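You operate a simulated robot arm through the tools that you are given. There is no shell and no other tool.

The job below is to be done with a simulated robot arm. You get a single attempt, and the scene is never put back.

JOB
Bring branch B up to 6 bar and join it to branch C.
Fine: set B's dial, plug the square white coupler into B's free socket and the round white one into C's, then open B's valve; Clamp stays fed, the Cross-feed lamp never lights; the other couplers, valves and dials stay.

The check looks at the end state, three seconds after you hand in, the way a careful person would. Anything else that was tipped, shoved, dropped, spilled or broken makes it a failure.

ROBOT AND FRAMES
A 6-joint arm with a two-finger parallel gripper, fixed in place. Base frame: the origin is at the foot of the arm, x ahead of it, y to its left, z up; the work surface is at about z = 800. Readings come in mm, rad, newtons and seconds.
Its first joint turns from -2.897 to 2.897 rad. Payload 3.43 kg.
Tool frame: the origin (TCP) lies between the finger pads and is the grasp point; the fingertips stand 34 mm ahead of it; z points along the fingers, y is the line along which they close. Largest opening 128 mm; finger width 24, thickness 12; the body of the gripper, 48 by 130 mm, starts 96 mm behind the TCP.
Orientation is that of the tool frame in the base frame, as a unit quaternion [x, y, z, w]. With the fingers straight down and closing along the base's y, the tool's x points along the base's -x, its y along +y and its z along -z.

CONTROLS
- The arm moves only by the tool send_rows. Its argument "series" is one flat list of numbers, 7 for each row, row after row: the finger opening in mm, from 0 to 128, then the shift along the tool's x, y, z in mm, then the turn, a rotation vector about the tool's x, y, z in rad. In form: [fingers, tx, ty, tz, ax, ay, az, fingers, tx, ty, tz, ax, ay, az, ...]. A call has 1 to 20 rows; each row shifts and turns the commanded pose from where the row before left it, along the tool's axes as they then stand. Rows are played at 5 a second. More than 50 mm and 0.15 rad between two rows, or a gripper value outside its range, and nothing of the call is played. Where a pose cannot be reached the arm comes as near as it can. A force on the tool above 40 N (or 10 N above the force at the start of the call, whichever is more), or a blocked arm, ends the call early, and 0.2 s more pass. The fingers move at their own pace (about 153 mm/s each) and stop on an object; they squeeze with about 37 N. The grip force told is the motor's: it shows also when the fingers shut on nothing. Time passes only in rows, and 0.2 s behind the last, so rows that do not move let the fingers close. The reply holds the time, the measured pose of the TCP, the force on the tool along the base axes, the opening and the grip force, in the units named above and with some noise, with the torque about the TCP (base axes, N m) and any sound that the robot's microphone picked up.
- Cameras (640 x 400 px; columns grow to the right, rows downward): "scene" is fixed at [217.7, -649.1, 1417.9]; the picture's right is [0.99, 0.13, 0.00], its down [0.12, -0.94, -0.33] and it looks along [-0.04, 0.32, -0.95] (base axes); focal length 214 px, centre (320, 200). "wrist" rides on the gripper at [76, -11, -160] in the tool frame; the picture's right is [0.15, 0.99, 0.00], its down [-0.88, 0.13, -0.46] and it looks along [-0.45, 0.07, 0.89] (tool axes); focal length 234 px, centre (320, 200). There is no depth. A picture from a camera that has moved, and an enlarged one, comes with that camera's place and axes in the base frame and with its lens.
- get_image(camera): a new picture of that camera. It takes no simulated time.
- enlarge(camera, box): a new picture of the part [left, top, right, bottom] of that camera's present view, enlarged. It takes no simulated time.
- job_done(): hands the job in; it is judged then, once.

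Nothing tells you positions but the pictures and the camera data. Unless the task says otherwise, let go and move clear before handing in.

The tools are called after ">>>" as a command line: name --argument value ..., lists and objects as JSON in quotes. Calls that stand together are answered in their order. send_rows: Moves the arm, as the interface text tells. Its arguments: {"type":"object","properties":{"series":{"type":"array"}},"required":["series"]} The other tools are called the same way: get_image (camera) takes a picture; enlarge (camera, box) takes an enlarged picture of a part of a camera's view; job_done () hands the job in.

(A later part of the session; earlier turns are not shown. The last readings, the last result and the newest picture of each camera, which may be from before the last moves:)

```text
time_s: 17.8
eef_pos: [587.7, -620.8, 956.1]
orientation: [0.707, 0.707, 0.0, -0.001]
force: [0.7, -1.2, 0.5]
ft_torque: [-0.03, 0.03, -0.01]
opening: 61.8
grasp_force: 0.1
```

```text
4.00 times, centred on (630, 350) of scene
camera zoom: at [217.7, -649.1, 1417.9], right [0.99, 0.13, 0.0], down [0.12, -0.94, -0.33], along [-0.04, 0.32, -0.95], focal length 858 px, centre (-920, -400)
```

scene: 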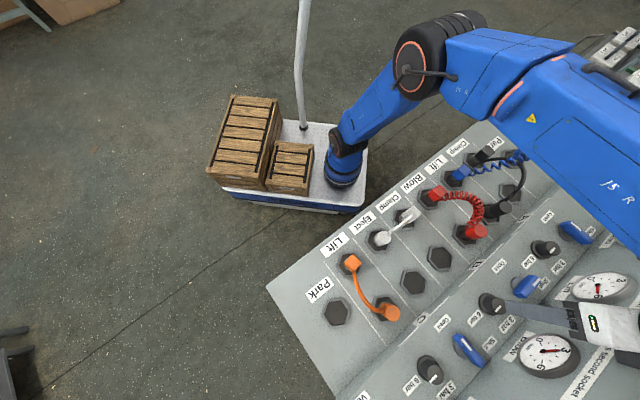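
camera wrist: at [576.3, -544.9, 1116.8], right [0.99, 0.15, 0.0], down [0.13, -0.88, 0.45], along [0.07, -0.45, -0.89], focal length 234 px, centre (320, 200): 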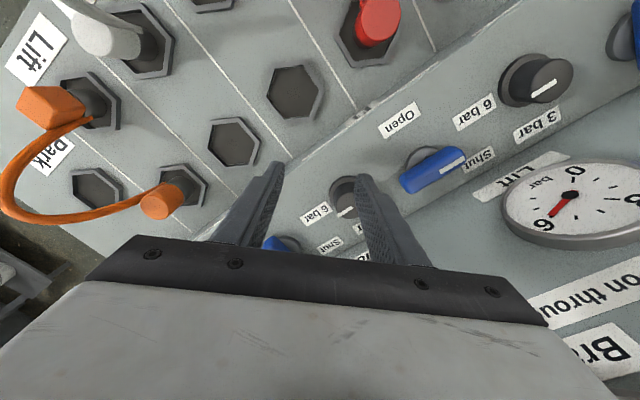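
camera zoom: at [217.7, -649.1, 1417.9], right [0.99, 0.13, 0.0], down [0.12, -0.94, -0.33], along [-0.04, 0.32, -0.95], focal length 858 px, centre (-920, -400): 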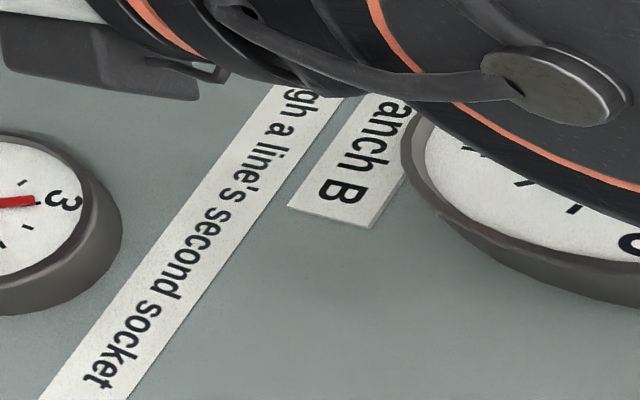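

The board face is vertical at about p≈995 with gauges projecting, so I'll keep the gripper body inside about p≈965 from now on. I'll raise, move to the white jumper, and yaw so the fingers close across the row.

>>> send_rows --series '[62, 0, 0, -30, 0, 0, 0, 62, 0, 0, -35, 0, 0, 0, 62, 0, 0, -35, 0, 0, 0, 80, 31.4, -28.6, 0, 0, 0, 0, 80, 31.4, -28.6, 0, 0, 0, 0, 80, 31.4, -28.6, 0, 0, 0, 0, 80, 31.4, -28.6, 0, 0, 0, 0, 80, 31.4, -28.6, 0, 0, 0, 0]'

>>> send_rows --series '[80, 0, 0, 0, 0, 0, -0.13, 80, 0, 0, 0, 0, 0, -0.13, 80, 0, 0, 0, 0, 0, -0.13, 80, 0, 0, 0, 0, 0, -0.13, 80, 0, 0, 0, 0, 0, -0.13, 80, 0, 0, 0, 0, 0, -0.13, 80, 0, 0, 0, 0, 0, -0.13, 80, 0, 0, 0, 0, 0, -0.13, 80, 0, 0, 0, 0, 0, -0.13, 80, 0, 0, 0, 0, 0, -0.13, 80, 0, 0, 0, 0, 0, -0.13, 80, 0, 0, 0, 0, 0, -0.13, 80, 0, 0, 0, 0, 0, -0.13, 80, 0, 0, 0, 0, 0, -0.13, 80, 0, 0, 0, 0, 0, -0.13, 80, 0, 0, 0, 0, 0, -0.13, 80, 0, 0, 0, 0, 0, -0.13, 80, 0, 0, 0, 0, 0, -0.146]'

>>> get_image --camera "wrist"

>>> get_image --camera "scene"

```text
time_s: 19.6
eef_pos: [443.7, -463.8, 1052.1]
orientation: [0.707, 0.707, 0.0, -0.001]
force: [0.8, -0.5, 0.0]
ft_torque: [0.08, 0.07, 0.02]
opening: 79.9
grasp_force: 0.0
```

```text
time_s: 23.4
eef_pos: [445.1, -464.7, 1055.3]
orientation: [-0.385, 0.923, 0.0, -0.001]
force: [0.1, -0.4, -0.5]
ft_torque: [-0.01, 0.02, 0.01]
opening: 79.8
grasp_force: 0.0
```

```text
taken
camera wrist: at [399.4, -526.1, 1217.2], right [-0.81, 0.59, 0.0], down [0.53, 0.72, 0.46], along [0.27, 0.37, -0.89], focal length 234 px, centre (320, 200)
```

wrist: 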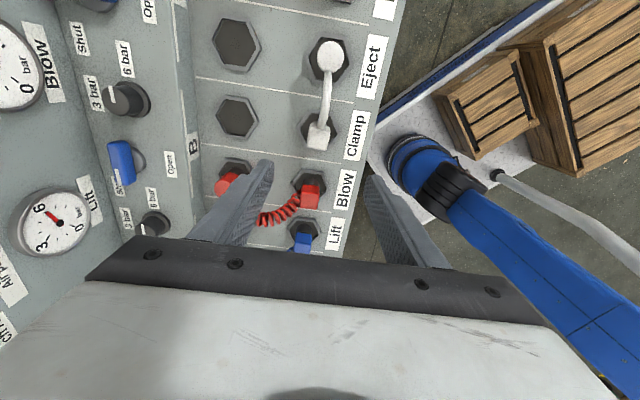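

```text
taken
```

scene: 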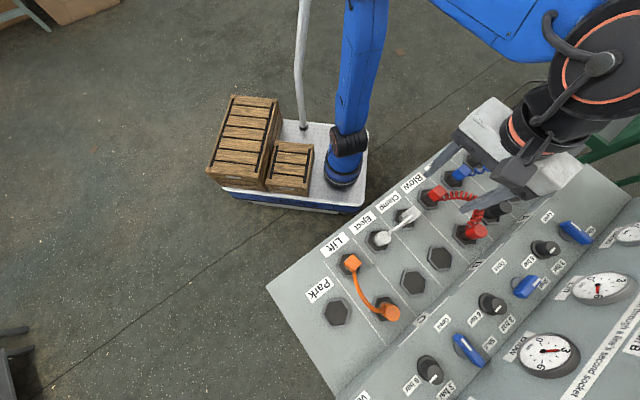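

Now the tool closes across the row. I'll enlarge the white jumper and the free sockets.

>>> enlarge --camera "wrist" --box '[260, 20, 420, 170]'

>>> enlarge --camera "wrist" --box '[180, 0, 340, 160]'

>>> enlarge --camera "scene" --box '[350, 200, 450, 300]'

```text
2.67 times, centred on (340, 95) of wrist
camera zoom: at [399.4, -526.1, 1217.2], right [-0.81, 0.59, 0.0], down [0.53, 0.72, 0.46], along [0.27, 0.37, -0.89], focal length 624 px, centre (267, 480)
```

zoom: 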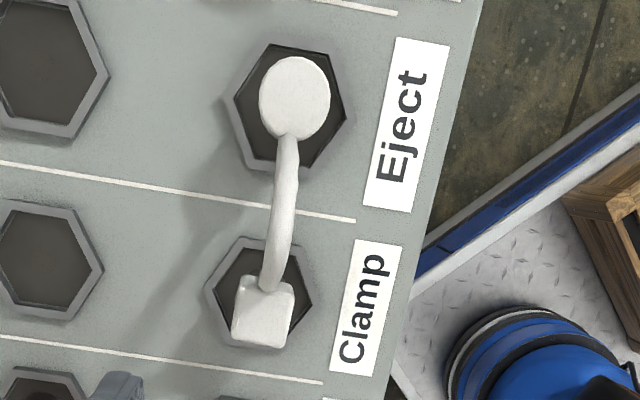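

```text
2.50 times, centred on (260, 80) of wrist
camera zoom: at [399.4, -526.1, 1217.2], right [-0.81, 0.59, 0.0], down [0.53, 0.72, 0.46], along [0.27, 0.37, -0.89], focal length 585 px, centre (470, 500)
```

zoom: 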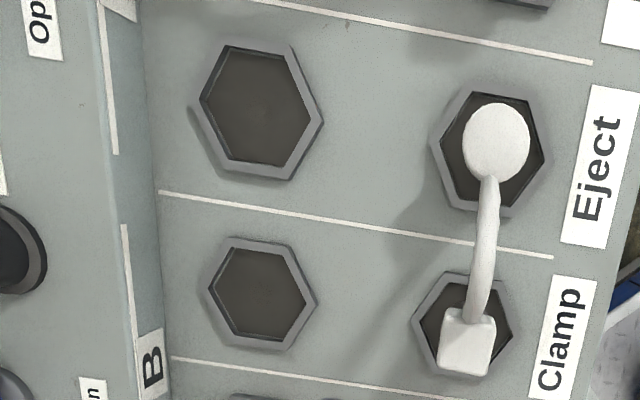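

```text
4.00 times, centred on (400, 250) of scene
camera zoom: at [217.7, -649.1, 1417.9], right [0.99, 0.13, 0.0], down [0.12, -0.94, -0.33], along [-0.04, 0.32, -0.95], focal length 858 px, centre (0, 0)
```

zoom: 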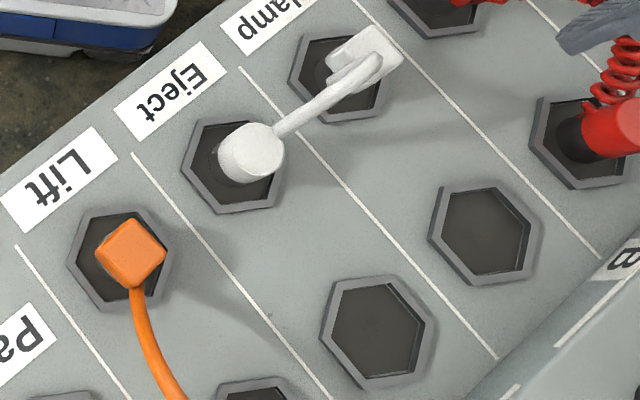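

The hose leaves the facing sides of the two couplers and arches upward. I want a low side view of that arch and the plug heights before gripping, so I'll move to the robot side and tilt the tool.

>>> send_rows --series '[128, 0, 0, 0, 0, 0, 0.131, 128, 0, 0, 0, 0, 0, 0.131, 128, 0, 0, 0, 0, 0, 0.131, 128, 0, 0, 0, 0, 0, 0.131, 128, 0, 0, 0, 0, 0, 0.131, 128, 0, 0, 0, 0, 0, 0.131, 128, 0, 0, 0, 0, 0, 0.131, 128, 0, 0, 0, 0, 0, 0.131, 128, 0, 0, 0, 0, 0, 0.131, 128, 0, 0, 0, 0, 0, 0.131, 128, 0, 0, 0, 0, 0, 0.131, 128, 0, 0, 0, 0, 0, 0.13, 128, 38, -13, 0, 0, 0, 0, 128, 38, -13, 0, 0, 0, 0, 128, 38, -13, 0, 0, 0, 0, 128, 38, -13, 0, 0, 0, 0]'

>>> send_rows --series '[128, 0, 0, 0, 0, -0.14, 0, 128, 0, 0, 0, 0, -0.14, 0, 128, 0, 0, 0, 0, -0.14, 0, 128, 0, 0, 0, 0, -0.14, 0, 128, 0, 0, 0, 0, -0.14, 0, 128, 20, 0, 24, 0, 0, 0, 128, 20, 0, 24, 0, 0, 0, 128, 20, 0, 24, 0, 0, 0, 128, 20, 0, 24, 0, 0, 0]'

>>> get_image --camera "wrist"

>>> get_image --camera "scene"

```text
time_s: 26.8
eef_pos: [301.7, -395.6, 1056.4]
orientation: [0.382, 0.924, 0.0, 0.0]
force: [-0.6, -0.4, 0.0]
ft_torque: [0.02, -0.02, 0.01]
opening: 128.0
grasp_force: 0.1
```

```text
time_s: 28.8
eef_pos: [301.3, -396.8, 929.7]
orientation: [0.358, 0.868, -0.131, 0.317]
force: [0.0, -0.8, -0.1]
ft_torque: [-0.01, 0.02, 0.0]
opening: 128.2
grasp_force: 0.1
```

```text
taken
camera wrist: at [179.9, -290.0, 1005.4], right [0.62, 0.78, -0.09], down [0.36, -0.18, 0.92], along [0.7, -0.6, -0.39], focal length 234 px, centre (320, 200)
```

wrist: 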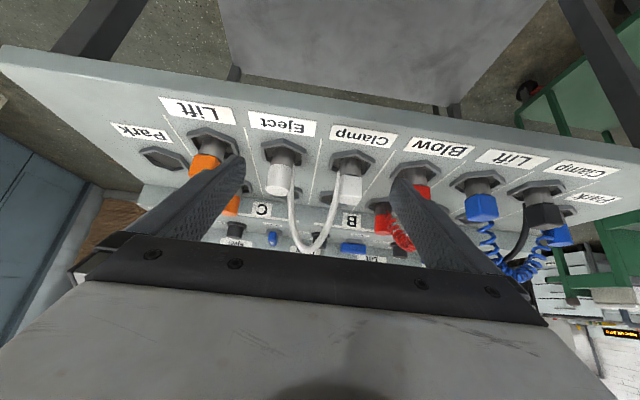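

```text
taken
```

scene: 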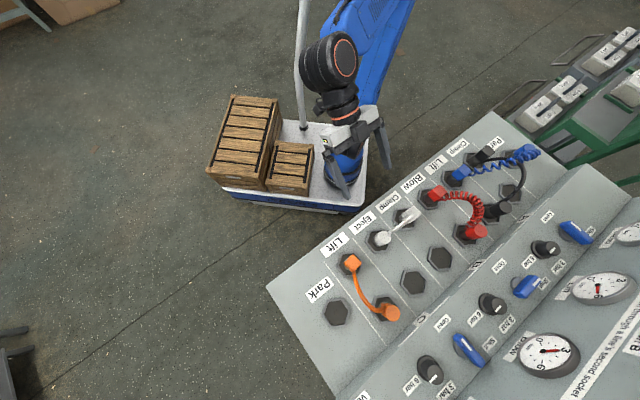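

The picture is upside down, with world up at image bottom. It shows a tall U-shaped hose arch above the two white couplers, so I'll enlarge it.

>>> enlarge --camera "wrist" --box '[240, 130, 400, 260]'

>>> enlarge --camera "wrist" --box '[440, 150, 600, 270]'

```text
3.08 times, centred on (320, 195) of wrist
camera zoom: at [179.9, -290.0, 1005.4], right [0.62, 0.78, -0.09], down [0.36, -0.18, 0.92], along [0.7, -0.6, -0.39], focal length 720 px, centre (320, 215)
```

zoom: 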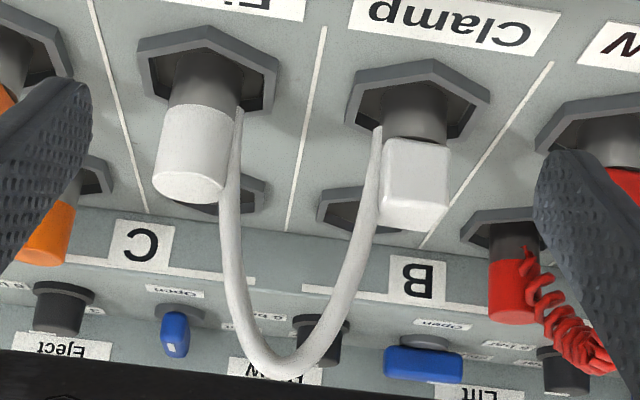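

```text
3.33 times, centred on (520, 210) of wrist
camera zoom: at [179.9, -290.0, 1005.4], right [0.62, 0.78, -0.09], down [0.36, -0.18, 0.92], along [0.7, -0.6, -0.39], focal length 781 px, centre (-347, 167)
```

zoom: 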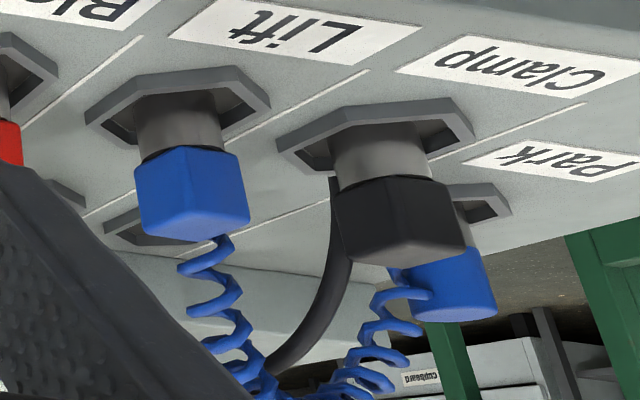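

Now the geometry is clear:
- **Caps:** they span z≈836–868 on metal plugs in hex collars.
- **Hose:** it arches to z≈945 between the couplers, about 250 mm long, enough to reach the new sockets.
- **Square coupler:** about (446, −467).
- **B-free socket:** about (546, −563).

I'll reverse the tilt and go above the square one.

>>> send_rows --series '[128, -20, 0, -24, 0, 0, 0, 128, -20, 0, -24, 0, 0, 0, 128, -20, 0, -24, 0, 0, 0, 128, -20, 0, -24, 0, 0, 0, 128, 0, 0, 0, 0, 0.14, 0, 128, 0, 0, 0, 0, 0.14, 0, 128, 0, 0, 0, 0, 0.14, 0, 128, 0, 0, 0, 0, 0.14, 0, 128, 0, 0, 0, 0, 0.14, 0]'

>>> send_rows --series '[100, 0, 0, 0, 0, 0, -0.131, 100, 0, 0, 0, 0, 0, -0.131, 90, 0, 0, 0, 0, 0, -0.131, 80, 0, 0, 0, 0, 0, -0.131, 80, 0, 0, 0, 0, 0, -0.131, 80, 0, 0, 0, 0, 0, -0.131, 80, 0, 0, 0, 0, 0, -0.131, 80, 0, 0, 0, 0, 0, -0.131, 80, 0, 0, 0, 0, 0, -0.131, 80, 0, 0, 0, 0, 0, -0.131, 80, 0, 0, 0, 0, 0, -0.131, 80, 0, 0, 0, 0, 0, -0.13]'

```text
time_s: 30.8
eef_pos: [302.2, -393.2, 1055.4]
orientation: [0.382, 0.924, -0.001, -0.001]
force: [-0.2, 0.7, -0.2]
ft_torque: [-0.03, -0.01, 0.0]
opening: 127.9
grasp_force: 0.0
```

```text
time_s: 33.4
eef_pos: [300.0, -391.9, 1055.6]
orientation: [-0.385, 0.923, 0.001, 0.0]
force: [1.1, -0.1, -0.1]
ft_torque: [0.0, 0.01, 0.01]
opening: 80.3
grasp_force: 0.0
```

>>> send_rows --series '[80, -12.3, -39.1, 0, 0, 0, 0, 80, -12.3, -39.1, 0, 0, 0, 0, 80, -12.3, -39.1, 0, 0, 0, 0, 80, -12.4, -39.2, 0, 0, 0, 0, 80, 0, 0, 28, 0, 0, 0, 80, 0, 0, 28, 0, 0, 0, 80, 0, 0, 0, 0, 0, 0]'

>>> get_image --camera "wrist"

>>> enlarge --camera "wrist" --box '[240, 90, 400, 200]'

```text
time_s: 35.0
eef_pos: [444.0, -471.3, 1001.8]
orientation: [-0.384, 0.923, 0.0, 0.001]
force: [-0.2, -0.4, -0.6]
ft_torque: [0.02, -0.01, -0.01]
opening: 80.0
grasp_force: 0.0
```

```text
taken
camera wrist: at [399.6, -531.9, 1163.5], right [-0.8, 0.59, 0.0], down [0.53, 0.72, 0.46], along [0.27, 0.37, -0.89], focal length 234 px, centre (320, 200)
```

wrist: 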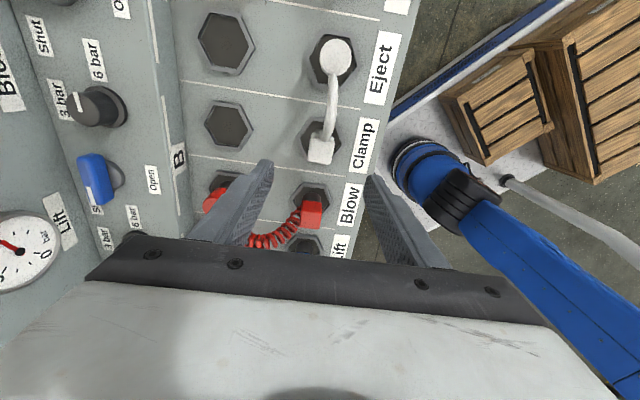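

```text
3.64 times, centred on (320, 145) of wrist
camera zoom: at [399.6, -531.9, 1163.5], right [-0.8, 0.59, 0.0], down [0.53, 0.72, 0.46], along [0.27, 0.37, -0.89], focal length 852 px, centre (320, 400)
```

zoom: 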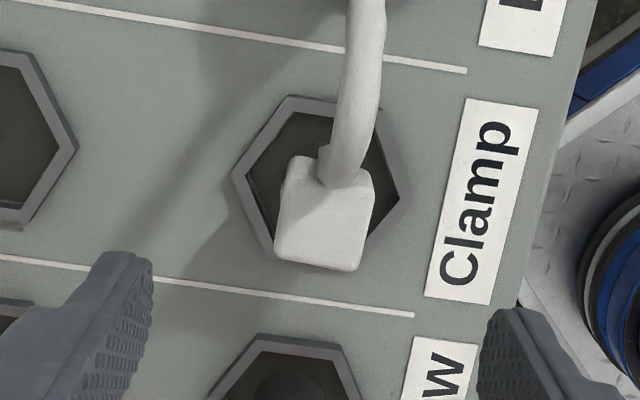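

The square coupler is about 4 mm off the tool axis. I'll correct and lower to just above it.

>>> send_rows --series '[80, -2.8, 2.5, 30, 0, 0, 0, 80, 0, 0, 30, 0, 0, 0, 80, 0, 0, 30, 0, 0, 0, 80, 0, 0, 0, 0, 0, 0]'

>>> enlarge --camera "wrist" --box '[220, 110, 420, 240]'

>>> get_image --camera "wrist"

>>> enlarge --camera "scene" --box '[350, 150, 500, 250]'

```text
time_s: 36.0
eef_pos: [444.9, -466.3, 909.4]
orientation: [-0.384, 0.923, 0.002, 0.0]
force: [0.1, 0.0, 0.7]
ft_torque: [0.03, -0.02, -0.03]
opening: 79.9
grasp_force: 0.1
```

```text
3.08 times, centred on (320, 175) of wrist
camera zoom: at [399.6, -527.4, 1070.7], right [-0.8, 0.59, 0.0], down [0.53, 0.72, 0.46], along [0.27, 0.37, -0.89], focal length 720 px, centre (320, 277)
```

zoom: 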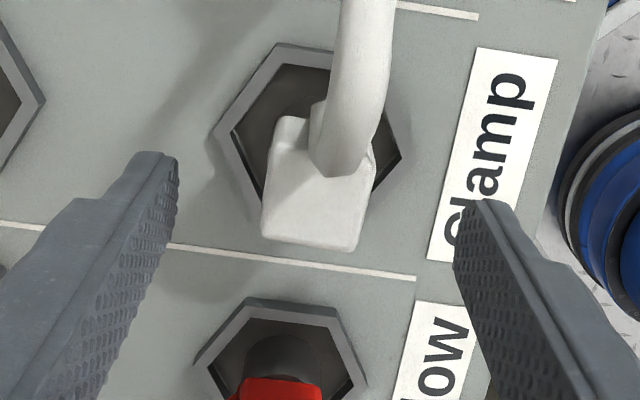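

```text
taken
camera wrist: at [399.6, -527.4, 1070.7], right [-0.8, 0.59, 0.0], down [0.53, 0.72, 0.46], along [0.27, 0.37, -0.89], focal length 234 px, centre (320, 200)
```

wrist: 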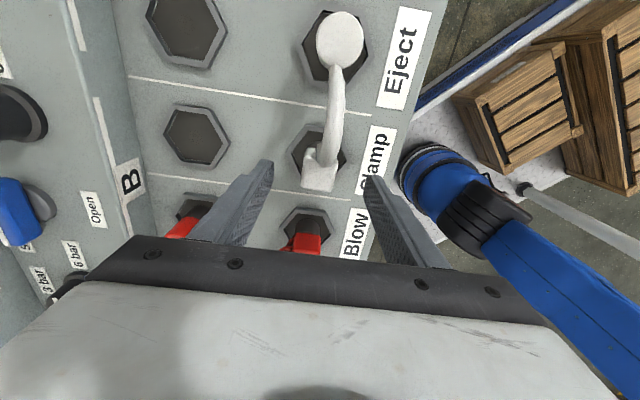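

```text
4.00 times, centred on (425, 200) of scene
camera zoom: at [217.7, -649.1, 1417.9], right [0.99, 0.13, 0.0], down [0.12, -0.94, -0.33], along [-0.04, 0.32, -0.95], focal length 858 px, centre (-100, 200)
```

zoom: 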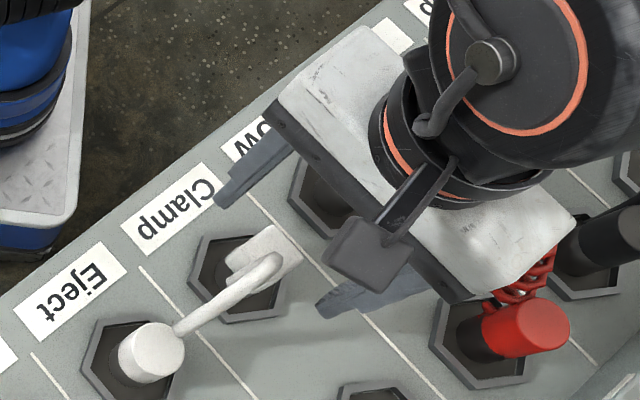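

The square cap is about 30 mm wide and aligned with the fingers to within 1 mm. I'll lower to grip height (TCP z≈856) and close.

>>> send_rows --series '[76, 0, 0, 20, 0, 0, 0, 76, 0, 0, 20, 0, 0, 0, 76, 0, 0, 13, 0, 0, 0, 76, 0, 0, 0, 0, 0, 0]'

>>> enlarge --camera "wrist" --box '[220, 110, 420, 240]'

```text
time_s: 37.0
eef_pos: [445.7, -466.3, 857.7]
orientation: [-0.384, 0.923, 0.001, 0.0]
force: [-0.4, -0.3, 0.4]
ft_torque: [-0.01, 0.01, 0.0]
opening: 76.1
grasp_force: 0.0
```

```text
3.08 times, centred on (320, 175) of wrist
camera zoom: at [401.3, -526.8, 1018.3], right [-0.8, 0.59, 0.0], down [0.53, 0.72, 0.46], along [0.27, 0.37, -0.89], focal length 720 px, centre (320, 277)
```

zoom: 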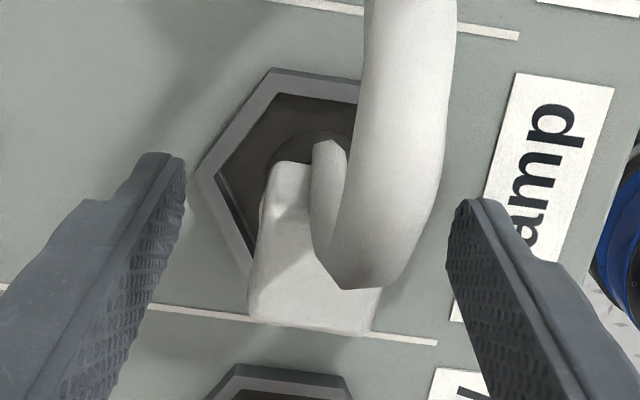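

>>> send_rows --series '[50, 0, 0, 0, 0, 0, 0, 22, 0, 0, 0, 0, 0, 0, 22, 0, 0, 0, 0, 0, 0, 22, 0, 0, 0, 0, 0, 0]'

>>> enlarge --camera "wrist" --box '[220, 110, 420, 240]'

>>> enlarge --camera "scene" --box '[350, 150, 500, 250]'

```text
time_s: 38.0
eef_pos: [447.1, -466.0, 856.8]
orientation: [-0.384, 0.923, 0.0, 0.0]
force: [-0.7, 0.2, -0.8]
ft_torque: [0.0, 0.03, 0.02]
opening: 33.0
grasp_force: 36.8
```

```text
3.08 times, centred on (320, 175) of wrist
camera zoom: at [401.3, -526.8, 1018.5], right [-0.8, 0.59, 0.0], down [0.53, 0.72, 0.46], along [0.27, 0.37, -0.89], focal length 720 px, centre (320, 277)
```

zoom: 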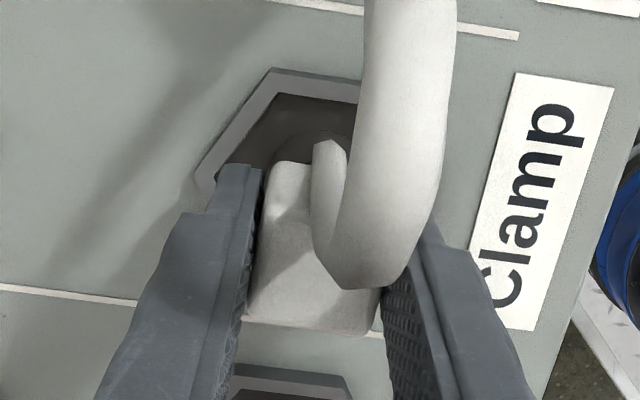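

```text
4.00 times, centred on (425, 200) of scene
camera zoom: at [217.7, -649.1, 1417.9], right [0.99, 0.13, 0.0], down [0.12, -0.94, -0.33], along [-0.04, 0.32, -0.95], focal length 858 px, centre (-100, 200)
```

zoom: 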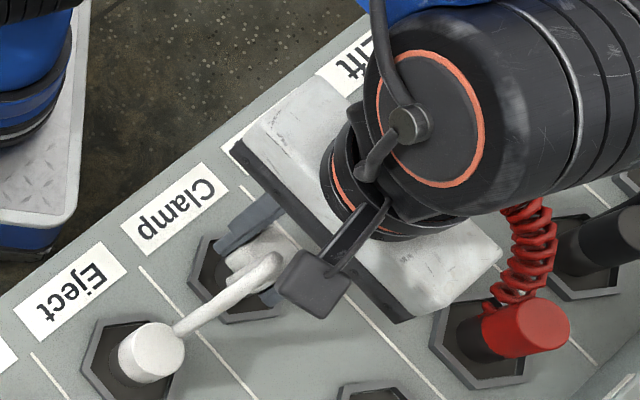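

The square cap is held at 33 mm with 37 N. I'll pull straight up, slowly at first to feel the plug release.

>>> send_rows --series '[22, 0, 0, -3, 0, 0, 0, 22, 0, 0, -3, 0, 0, 0, 22, 0, 0, -4, 0, 0, 0, 22, 0, 0, -5, 0, 0, 0]'

>>> enlarge --camera "wrist" --box '[220, 110, 420, 240]'

```text
time_s: 39.0
eef_pos: [445.6, -466.1, 871.6]
orientation: [-0.384, 0.923, 0.001, -0.001]
force: [-0.2, -0.1, -1.3]
ft_torque: [-0.01, 0.05, 0.01]
opening: 32.9
grasp_force: 37.0
```

```text
3.08 times, centred on (320, 175) of wrist
camera zoom: at [400.6, -527.7, 1033.1], right [-0.8, 0.59, 0.0], down [0.53, 0.72, 0.46], along [0.27, 0.37, -0.89], focal length 720 px, centre (320, 277)
```

zoom: 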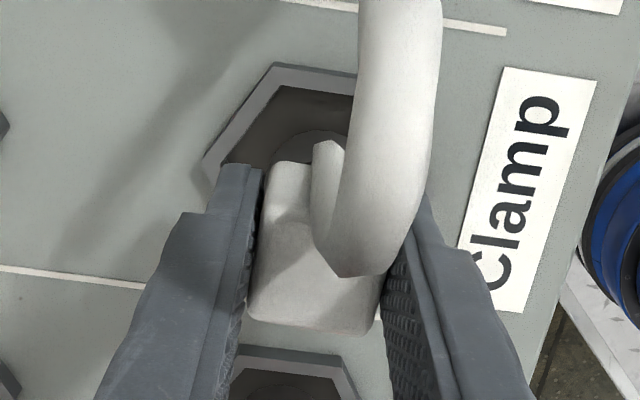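

It comes out with almost no resistance. I'll keep lifting to clear the collar and look.

>>> send_rows --series '[22, 0, 0, -10, 0, 0, 0, 22, 0, 0, -15, 0, 0, 0, 22, 0, 0, -15, 0, 0, 0, 22, 0, 0, -15, 0, 0, 0, 22, 0, 0, -10, 0, 0, 0]'

>>> get_image --camera "wrist"

>>> enlarge --camera "scene" --box '[350, 150, 500, 280]'

```text
time_s: 40.2
eef_pos: [446.3, -465.6, 936.3]
orientation: [-0.384, 0.923, 0.0, 0.0]
force: [-0.2, 0.4, -1.4]
ft_torque: [-0.04, 0.0, -0.01]
opening: 32.7
grasp_force: 37.2
```

```text
taken
camera wrist: at [401.5, -527.7, 1098.4], right [-0.8, 0.59, 0.0], down [0.53, 0.72, 0.46], along [0.27, 0.37, -0.89], focal length 234 px, centre (320, 200)
```

wrist: 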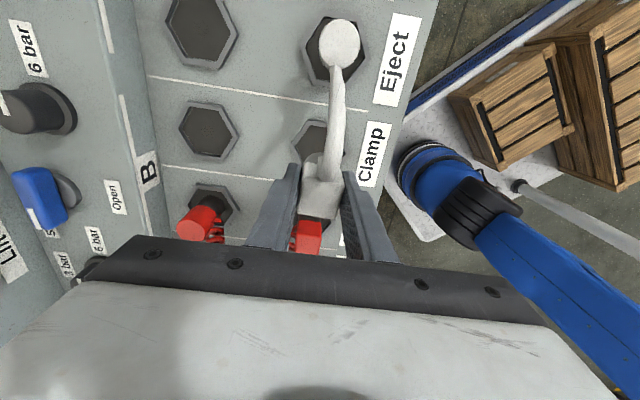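

```text
3.08 times, centred on (425, 215) of scene
camera zoom: at [217.7, -649.1, 1417.9], right [0.99, 0.13, 0.0], down [0.12, -0.94, -0.33], along [-0.04, 0.32, -0.95], focal length 660 px, centre (-3, 154)
```

zoom: 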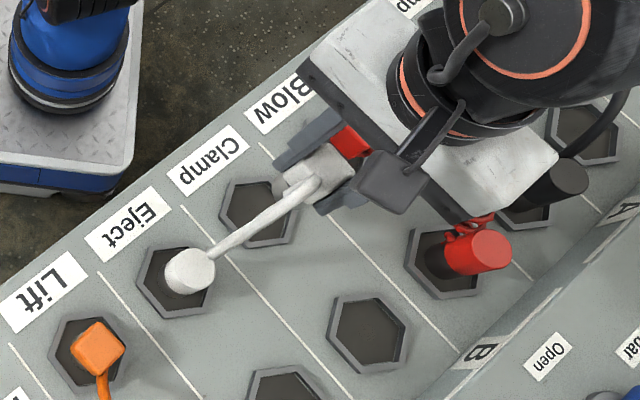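

The square plug is clear and the round one is still in Eject. I'll carry the square straight across (about 139 mm) to above B's free socket, watching the force.

>>> send_rows --series '[22, -0.2, -15, 0, 0, 0, 0, 22, -0.2, -25, 0, 0, 0, 0, 22, -0.2, -30, 0, 0, 0, 0, 22, -0.2, -30, 0, 0, 0, 0, 22, -0.2, -25, 0, 0, 0, 0, 22, -0.2, -14.1, 0, 0, 0, 0, 22, 0, 0, 0, 0, 0, 0]'

>>> get_image --camera "wrist"

>>> enlarge --camera "wrist" --box '[220, 80, 420, 230]'

>>> enlarge --camera "scene" --box '[350, 180, 550, 330]'

```text
time_s: 41.8
eef_pos: [547.4, -562.6, 936.3]
orientation: [-0.384, 0.923, 0.001, -0.001]
force: [0.3, 0.2, -1.4]
ft_torque: [-0.01, -0.03, 0.02]
opening: 32.7
grasp_force: 36.9
```

```text
taken
camera wrist: at [501.5, -623.4, 1097.9], right [-0.8, 0.59, 0.0], down [0.53, 0.72, 0.46], along [0.27, 0.37, -0.89], focal length 234 px, centre (320, 200)
```

wrist: 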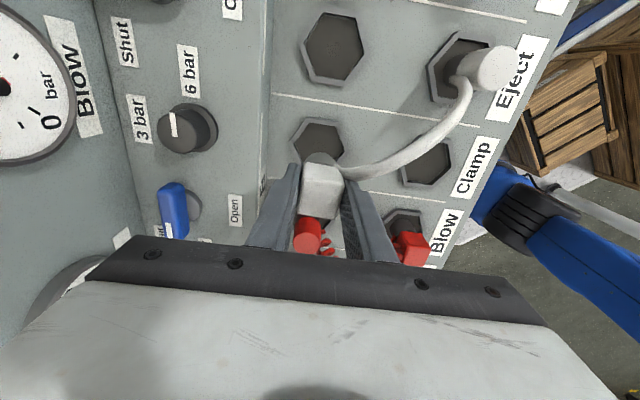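

```text
2.67 times, centred on (320, 155) of wrist
camera zoom: at [501.5, -623.4, 1097.9], right [-0.8, 0.59, 0.0], down [0.53, 0.72, 0.46], along [0.27, 0.37, -0.89], focal length 624 px, centre (320, 320)
```

zoom: 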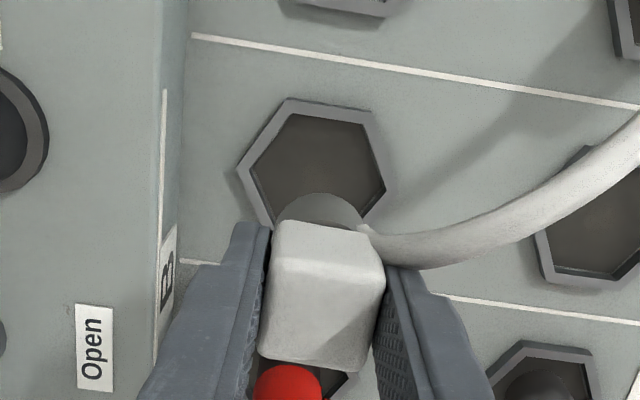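

```text
2.67 times, centred on (450, 255) of scene
camera zoom: at [217.7, -649.1, 1417.9], right [0.99, 0.13, 0.0], down [0.12, -0.94, -0.33], along [-0.04, 0.32, -0.95], focal length 572 px, centre (-27, 53)
```

zoom: 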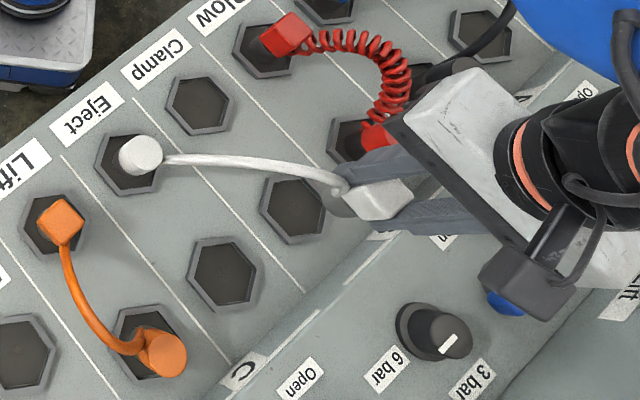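

The plug axis lines up with B's socket within about 1 mm. I'll lower it in, slowing near the bottom.

>>> send_rows --series '[22, 0, 0, 15, 0, 0, 0, 22, 0, 0, 20, 0, 0, 0, 22, 0, 0, 20, 0, 0, 0, 22, 0, 0, 12, 0, 0, 0, 22, 0, 0, 4, 0, 0, 0, 22, 0, 0, 3, 0, 0, 0, 22, 0, 0, 2, 0, 0, 0]'

>>> enlarge --camera "wrist" --box '[220, 100, 420, 230]'

>>> enlarge --camera "scene" --box '[350, 180, 550, 330]'

```text
time_s: 43.4
eef_pos: [547.2, -563.2, 860.6]
orientation: [-0.384, 0.923, 0.001, -0.001]
force: [-0.6, 0.6, -0.6]
ft_torque: [0.01, -0.03, 0.0]
opening: 33.0
grasp_force: 37.5
```

```text
3.08 times, centred on (320, 165) of wrist
camera zoom: at [501.2, -624.1, 1022.3], right [-0.8, 0.59, 0.0], down [0.53, 0.72, 0.46], along [0.27, 0.37, -0.89], focal length 720 px, centre (320, 308)
```

zoom: 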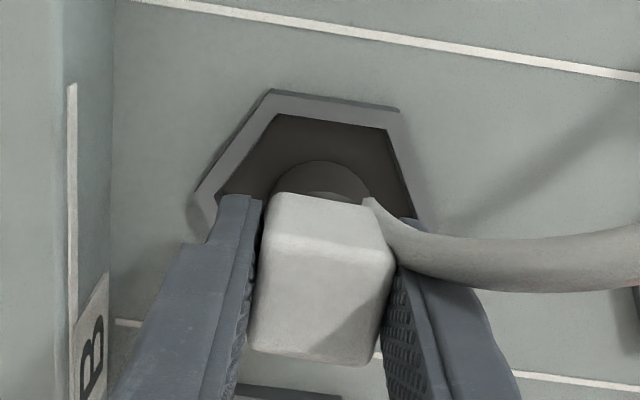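

```text
2.67 times, centred on (450, 255) of scene
camera zoom: at [217.7, -649.1, 1417.9], right [0.99, 0.13, 0.0], down [0.12, -0.94, -0.33], along [-0.04, 0.32, -0.95], focal length 572 px, centre (-27, 53)
```

zoom: 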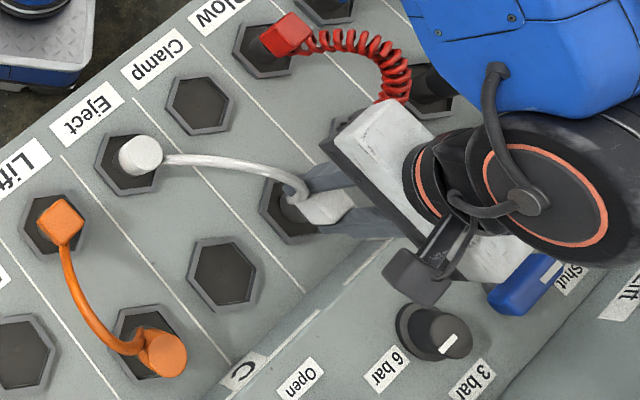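

>>> send_rows --series '[22, 0, 0, 1, 0, 0, 0, 22, 0, 0, 1, 0, 0, 0, 22, 0, 0, 1, 0, 0, 0, 22, 0, 0, 0, 0, 0, 0]'

```text
time_s: 44.4
eef_pos: [545.2, -562.3, 855.6]
orientation: [-0.384, 0.923, 0.001, 0.0]
force: [0.4, -0.7, -1.6]
ft_torque: [-0.01, -0.02, 0.01]
opening: 32.8
grasp_force: 37.1
```

>>> send_rows --series '[22, 0, 0, 0.7, 0, 0, 0, 22, 0, 0, 0.5, 0, 0, 0, 22, 0, 0, 0, 0, 0, 0]'

>>> enlarge --camera "wrist" --box '[220, 100, 420, 230]'

```text
time_s: 45.2
eef_pos: [545.5, -563.1, 855.8]
orientation: [-0.385, 0.923, 0.0, 0.0]
force: [2.1, 0.4, 8.6]
ft_torque: [0.0, -0.07, -0.01]
opening: 32.7
grasp_force: 37.0
```

```text
3.08 times, centred on (320, 165) of wrist
camera zoom: at [500.5, -624.1, 1018.4], right [-0.8, 0.59, 0.0], down [0.53, 0.72, 0.46], along [0.27, 0.37, -0.89], focal length 720 px, centre (320, 308)
```

zoom: 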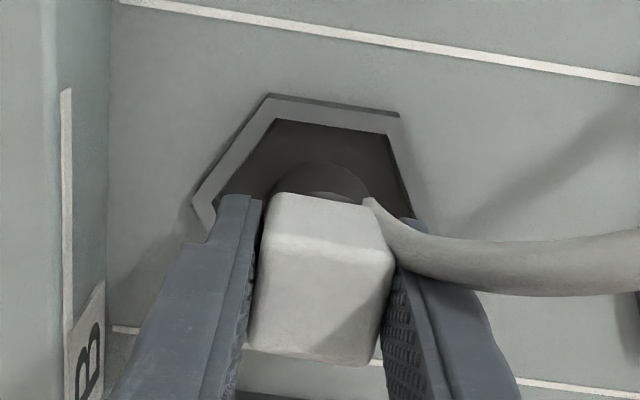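

I feel about 9 N of bottoming contact, so it's seated. I'll release gently and rise straight up.

>>> send_rows --series '[40, 0, 0, 0, 0, 0, 0, 50, 0, 0, 0, 0, 0, 0, 56, 0, 0, 0, 0, 0, 0]'

>>> enlarge --camera "wrist" --box '[220, 100, 420, 230]'

```text
time_s: 46.0
eef_pos: [545.7, -562.8, 856.6]
orientation: [-0.385, 0.923, 0.0, 0.0]
force: [-1.2, 0.9, 0.0]
ft_torque: [0.0, 0.02, -0.01]
opening: 55.9
grasp_force: 0.1
```

```text
3.08 times, centred on (320, 165) of wrist
camera zoom: at [500.5, -624.4, 1017.9], right [-0.8, 0.59, 0.0], down [0.53, 0.72, 0.46], along [0.27, 0.37, -0.89], focal length 720 px, centre (320, 308)
```

zoom: 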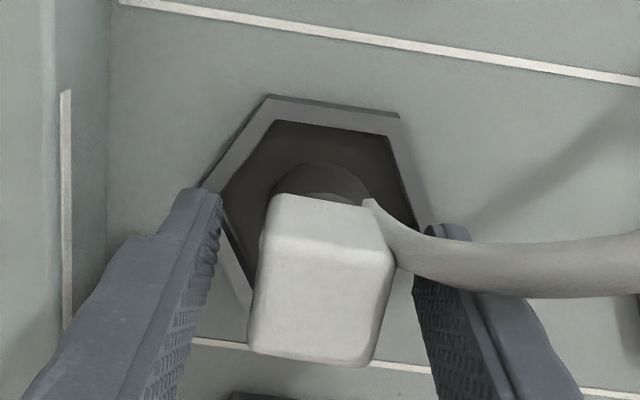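

>>> send_rows --series '[56, 0, 0, -10, 0, 0, 0, 56, 0, 0, -20, 0, 0, 0, 56, 0, 0, -30, 0, 0, 0, 56, 0, 0, -40, 0, 0, 0, 56, 0, 0, -40, 0, 0, 0]'

>>> get_image --camera "wrist"

>>> enlarge --camera "wrist" --box '[260, 20, 520, 180]'

>>> get_image --camera "scene"

```text
time_s: 47.2
eef_pos: [545.6, -562.6, 995.9]
orientation: [-0.384, 0.923, 0.001, 0.0]
force: [-0.5, -0.5, 0.0]
ft_torque: [0.02, 0.0, -0.01]
opening: 55.8
grasp_force: 0.0
```

```text
taken
camera wrist: at [500.3, -624.3, 1157.9], right [-0.8, 0.59, 0.0], down [0.53, 0.72, 0.46], along [0.27, 0.37, -0.89], focal length 234 px, centre (320, 200)
```

wrist: 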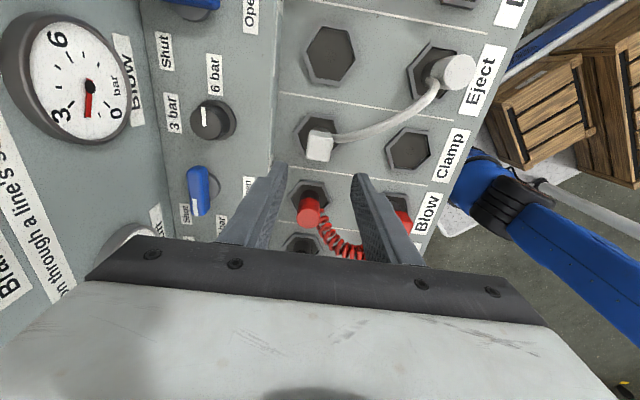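

```text
2.46 times, centred on (390, 100) of wrist
camera zoom: at [500.3, -624.3, 1157.9], right [-0.8, 0.59, 0.0], down [0.53, 0.72, 0.46], along [0.27, 0.37, -0.89], focal length 576 px, centre (148, 446)
```

zoom: 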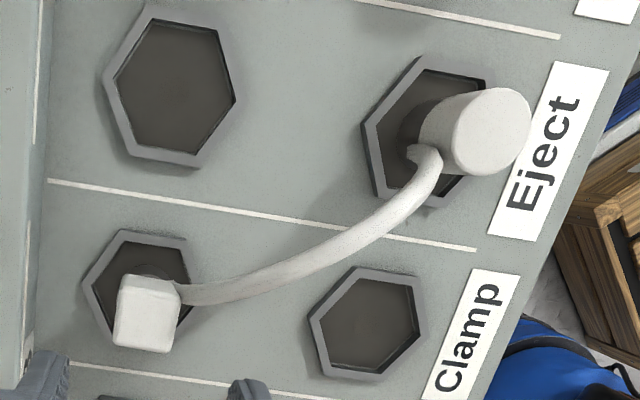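

```text
taken
```

scene: 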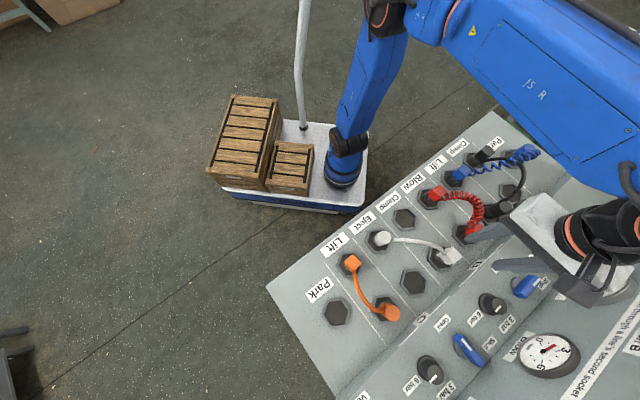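

The square coupler now stands in B's socket and the round one is still in Eject. Next I'll go above the round coupler and check which side its hose leaves.

>>> send_rows --series '[76, 26.2, 34.8, 0, 0, 0, 0, 76, 26.2, 34.8, 0, 0, 0, 0, 76, 26.2, 34.7, 0, 0, 0, 0, 76, 26.1, 34.7, 0, 0, 0, 0, 76, 0, 0, 0, 0, 0, 0]'

>>> get_image --camera "wrist"

>>> enlarge --camera "wrist" --box '[220, 60, 420, 200]'

```text
time_s: 48.4
eef_pos: [373.5, -539.4, 998.9]
orientation: [-0.384, 0.923, 0.001, 0.0]
force: [-0.5, 0.2, 0.3]
ft_torque: [-0.05, 0.05, -0.03]
opening: 76.2
grasp_force: 0.0
```

```text
taken
camera wrist: at [328.9, -600.8, 1160.2], right [-0.8, 0.59, 0.0], down [0.53, 0.72, 0.46], along [0.27, 0.37, -0.89], focal length 234 px, centre (320, 200)
```

wrist: 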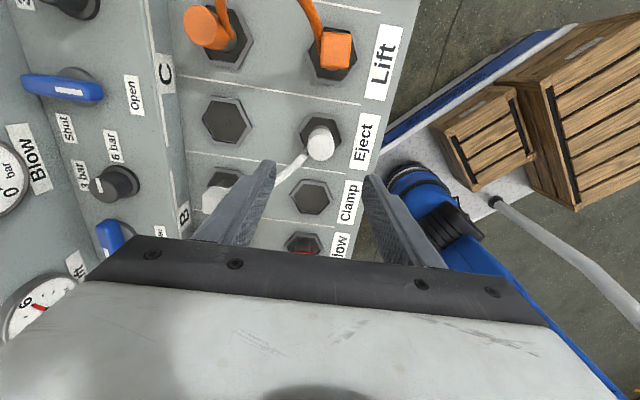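

```text
2.86 times, centred on (320, 130) of wrist
camera zoom: at [328.9, -600.8, 1160.2], right [-0.8, 0.59, 0.0], down [0.53, 0.72, 0.46], along [0.27, 0.37, -0.89], focal length 669 px, centre (320, 400)
```

zoom: 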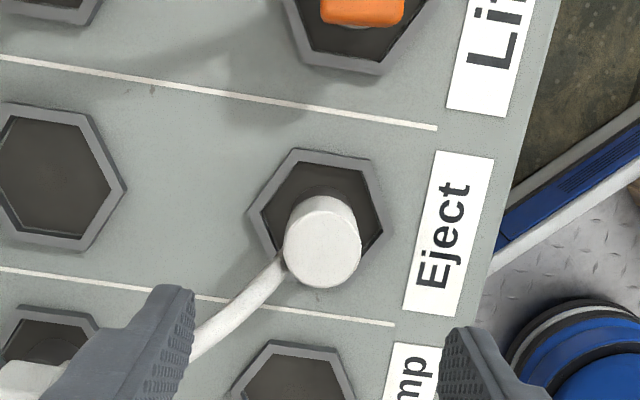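

The hose leaves the round coupler toward base +x, so I'll yaw back to close along base y, keeping the fingers off the hose. Then I'll lower.

>>> send_rows --series '[76, 0, 0, 0, 0, 0, 0.131, 76, 0, 0, 0, 0, 0, 0.131, 76, 0, 0, 0, 0, 0, 0.131, 76, 0, 0, 0, 0, 0, 0.131, 76, 0, 0, 0, 0, 0, 0.131, 76, 0, 0, 0, 0, 0, 0.13, 76, 0, 0, 30, 0, 0, 0, 76, 0, 0, 30, 0, 0, 0, 76, 0, 0, 27, 0, 0, 0, 76, 0, 0, 0, 0, 0, 0]'

>>> get_image --camera "wrist"

>>> enlarge --camera "wrist" --box '[220, 100, 420, 230]'

>>> enlarge --camera "scene" --box '[330, 180, 480, 300]'

```text
time_s: 50.6
eef_pos: [372.4, -540.2, 909.1]
orientation: [-0.001, 1.0, 0.0, -0.002]
force: [0.3, -0.9, -0.4]
ft_torque: [-0.04, -0.02, 0.01]
opening: 76.0
grasp_force: 0.0
```

```text
taken
camera wrist: at [297.8, -550.9, 1070.3], right [-0.15, 0.99, 0.0], down [0.88, 0.13, 0.46], along [0.45, 0.07, -0.89], focal length 234 px, centre (320, 200)
```

wrist: 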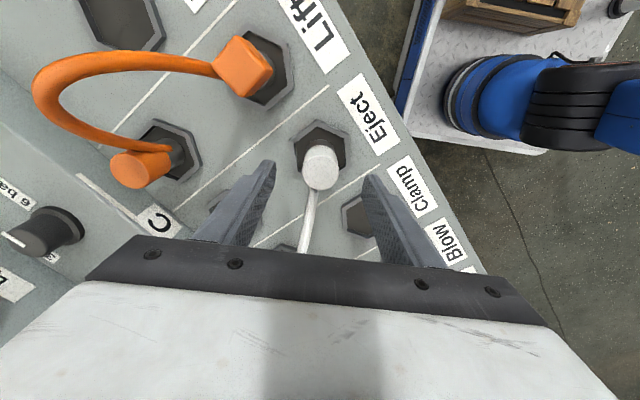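

```text
3.08 times, centred on (320, 165) of wrist
camera zoom: at [297.8, -550.9, 1070.3], right [-0.15, 0.99, 0.0], down [0.88, 0.13, 0.46], along [0.45, 0.07, -0.89], focal length 720 px, centre (320, 308)
```

zoom: 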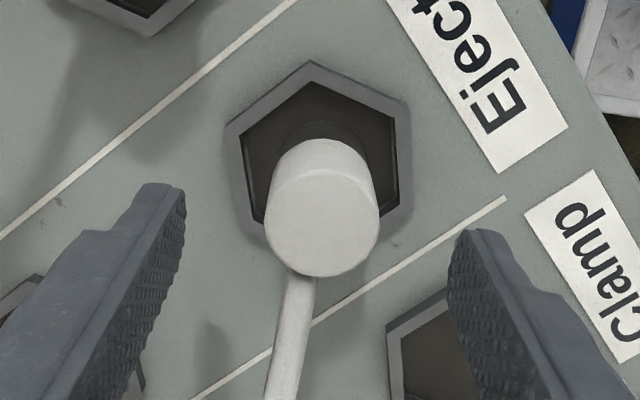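

```text
3.33 times, centred on (405, 240) of scene
camera zoom: at [217.7, -649.1, 1417.9], right [0.99, 0.13, 0.0], down [0.12, -0.94, -0.33], along [-0.04, 0.32, -0.95], focal length 715 px, centre (37, 67)
```

zoom: 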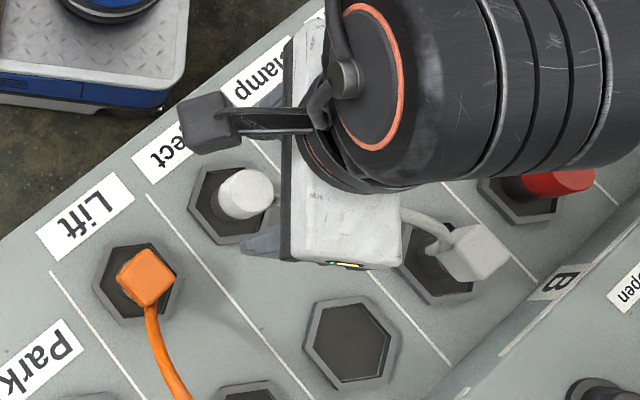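

Aligned within 2 mm, with the hose running clear between the fingers. I'll make a small correction, lower to grip height and close.

>>> send_rows --series '[70, 1.5, 0.8, 20, 0, 0, 0, 70, 0, 0, 20, 0, 0, 0, 70, 0, 0, 12, 0, 0, 0, 70, 0, 0, 0, 0, 0, 0, 45, 0, 0, 0, 0, 0, 0, 24, 0, 0, 0, 0, 0, 0, 24, 0, 0, 0, 0, 0, 0, 24, 0, 0, 0, 0, 0, 0]'

>>> enlarge --camera "wrist" --box '[220, 110, 420, 240]'

```text
time_s: 52.4
eef_pos: [371.7, -539.4, 857.2]
orientation: [-0.002, 1.0, 0.0, -0.001]
force: [0.6, 0.7, 0.9]
ft_torque: [0.0, 0.03, 0.0]
opening: 34.1
grasp_force: 37.0
```

```text
3.08 times, centred on (320, 175) of wrist
camera zoom: at [295.5, -549.9, 1018.8], right [-0.15, 0.99, 0.0], down [0.88, 0.13, 0.46], along [0.45, 0.07, -0.89], focal length 720 px, centre (320, 277)
```

zoom: 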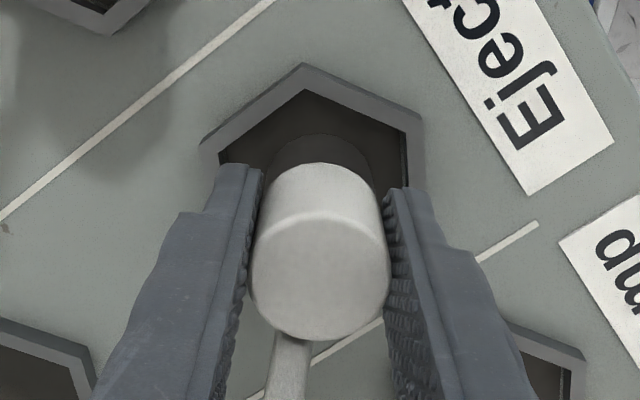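

The round cap is gripped (34 mm, 37 N). I'll lift slowly.

>>> send_rows --series '[24, 0, 0, -4, 0, 0, 0, 24, 0, 0, -6, 0, 0, 0, 24, 0, 0, -10, 0, 0, 0, 24, 0, 0, -15, 0, 0, 0, 24, 0, 0, -15, 0, 0, 0, 24, 0, 0, -15, 0, 0, 0, 24, 0, 0, -15, 0, 0, 0]'

>>> get_image --camera "wrist"

>>> enlarge --camera "scene" --box '[330, 160, 530, 310]'

```text
time_s: 54.0
eef_pos: [371.7, -538.1, 937.9]
orientation: [-0.002, 1.0, 0.0, -0.001]
force: [0.9, 0.1, -0.6]
ft_torque: [0.03, -0.04, -0.01]
opening: 33.8
grasp_force: 36.5
```

```text
taken
camera wrist: at [296.9, -549.7, 1099.8], right [-0.15, 0.99, 0.0], down [0.88, 0.13, 0.46], along [0.45, 0.07, -0.89], focal length 234 px, centre (320, 200)
```

wrist: 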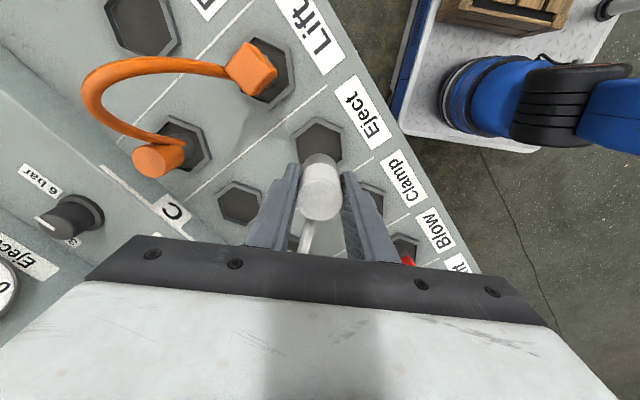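

```text
2.67 times, centred on (430, 235) of scene
camera zoom: at [217.7, -649.1, 1417.9], right [0.99, 0.13, 0.0], down [0.12, -0.94, -0.33], along [-0.04, 0.32, -0.95], focal length 572 px, centre (27, 107)
```

zoom: 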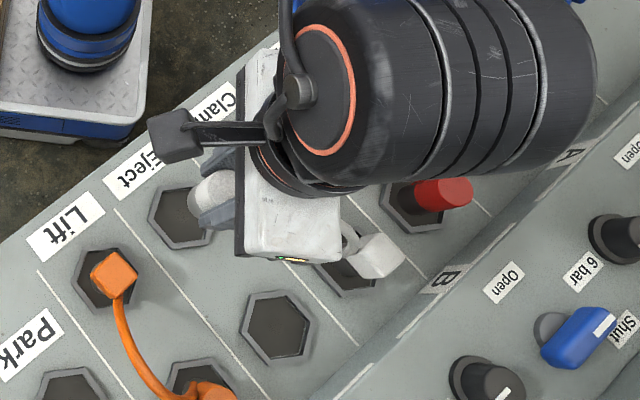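

The round plug is out and the square stays put. I'll carry the round one to above C's free socket, then yaw so its hose faces the square.

>>> send_rows --series '[24, -15, -15, 0, 0, 0, 0, 24, -25, -25, 0, 0, 0, 0, 24, -25, -25, 0, 0, 0, 0, 24, -22, -21, 0, 0, 0, 0, 24, -12.5, -12, 0, 0, 0, 0, 24, 0, 0, 0, 0, 0, -0.131, 24, 0, 0, 0, 0, 0, -0.131, 24, 0, 0, 0, 0, 0, -0.131, 24, 0, 0, 0, 0, 0, -0.131, 24, 0, 0, 0, 0, 0, -0.131, 24, 0, 0, 0, 0, 0, -0.13, 24, 0, 0, 0, 0, 0, 0]'

>>> get_image --camera "wrist"

>>> enlarge --camera "wrist" --box '[220, 80, 420, 230]'

>>> enlarge --camera "scene" --box '[330, 180, 530, 330]'

```text
time_s: 56.6
eef_pos: [471.1, -637.3, 935.7]
orientation: [-0.385, 0.923, 0.001, -0.001]
force: [-0.6, -0.1, -0.5]
ft_torque: [0.0, 0.0, 0.01]
opening: 34.1
grasp_force: 37.3
```

```text
taken
camera wrist: at [426.1, -698.1, 1099.0], right [-0.81, 0.59, 0.0], down [0.53, 0.72, 0.46], along [0.27, 0.37, -0.89], focal length 234 px, centre (320, 200)
```

wrist: 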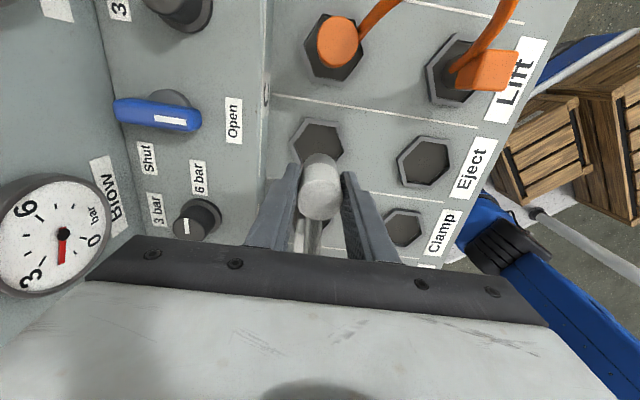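

```text
2.67 times, centred on (320, 155) of wrist
camera zoom: at [426.1, -698.1, 1099.0], right [-0.81, 0.59, 0.0], down [0.53, 0.72, 0.46], along [0.27, 0.37, -0.89], focal length 624 px, centre (320, 320)
```

zoom: 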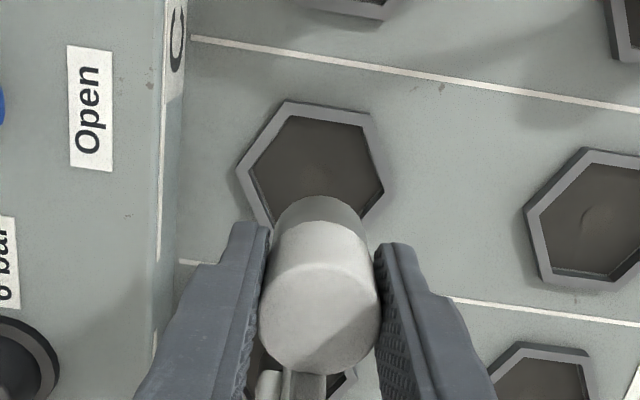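

```text
2.67 times, centred on (430, 255) of scene
camera zoom: at [217.7, -649.1, 1417.9], right [0.99, 0.13, 0.0], down [0.12, -0.94, -0.33], along [-0.04, 0.32, -0.95], focal length 572 px, centre (27, 53)
```

zoom: 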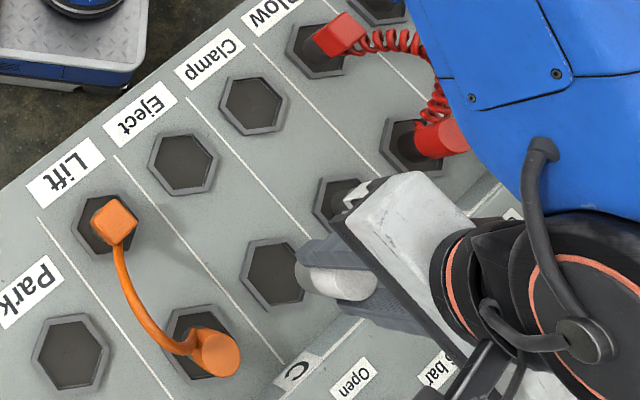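

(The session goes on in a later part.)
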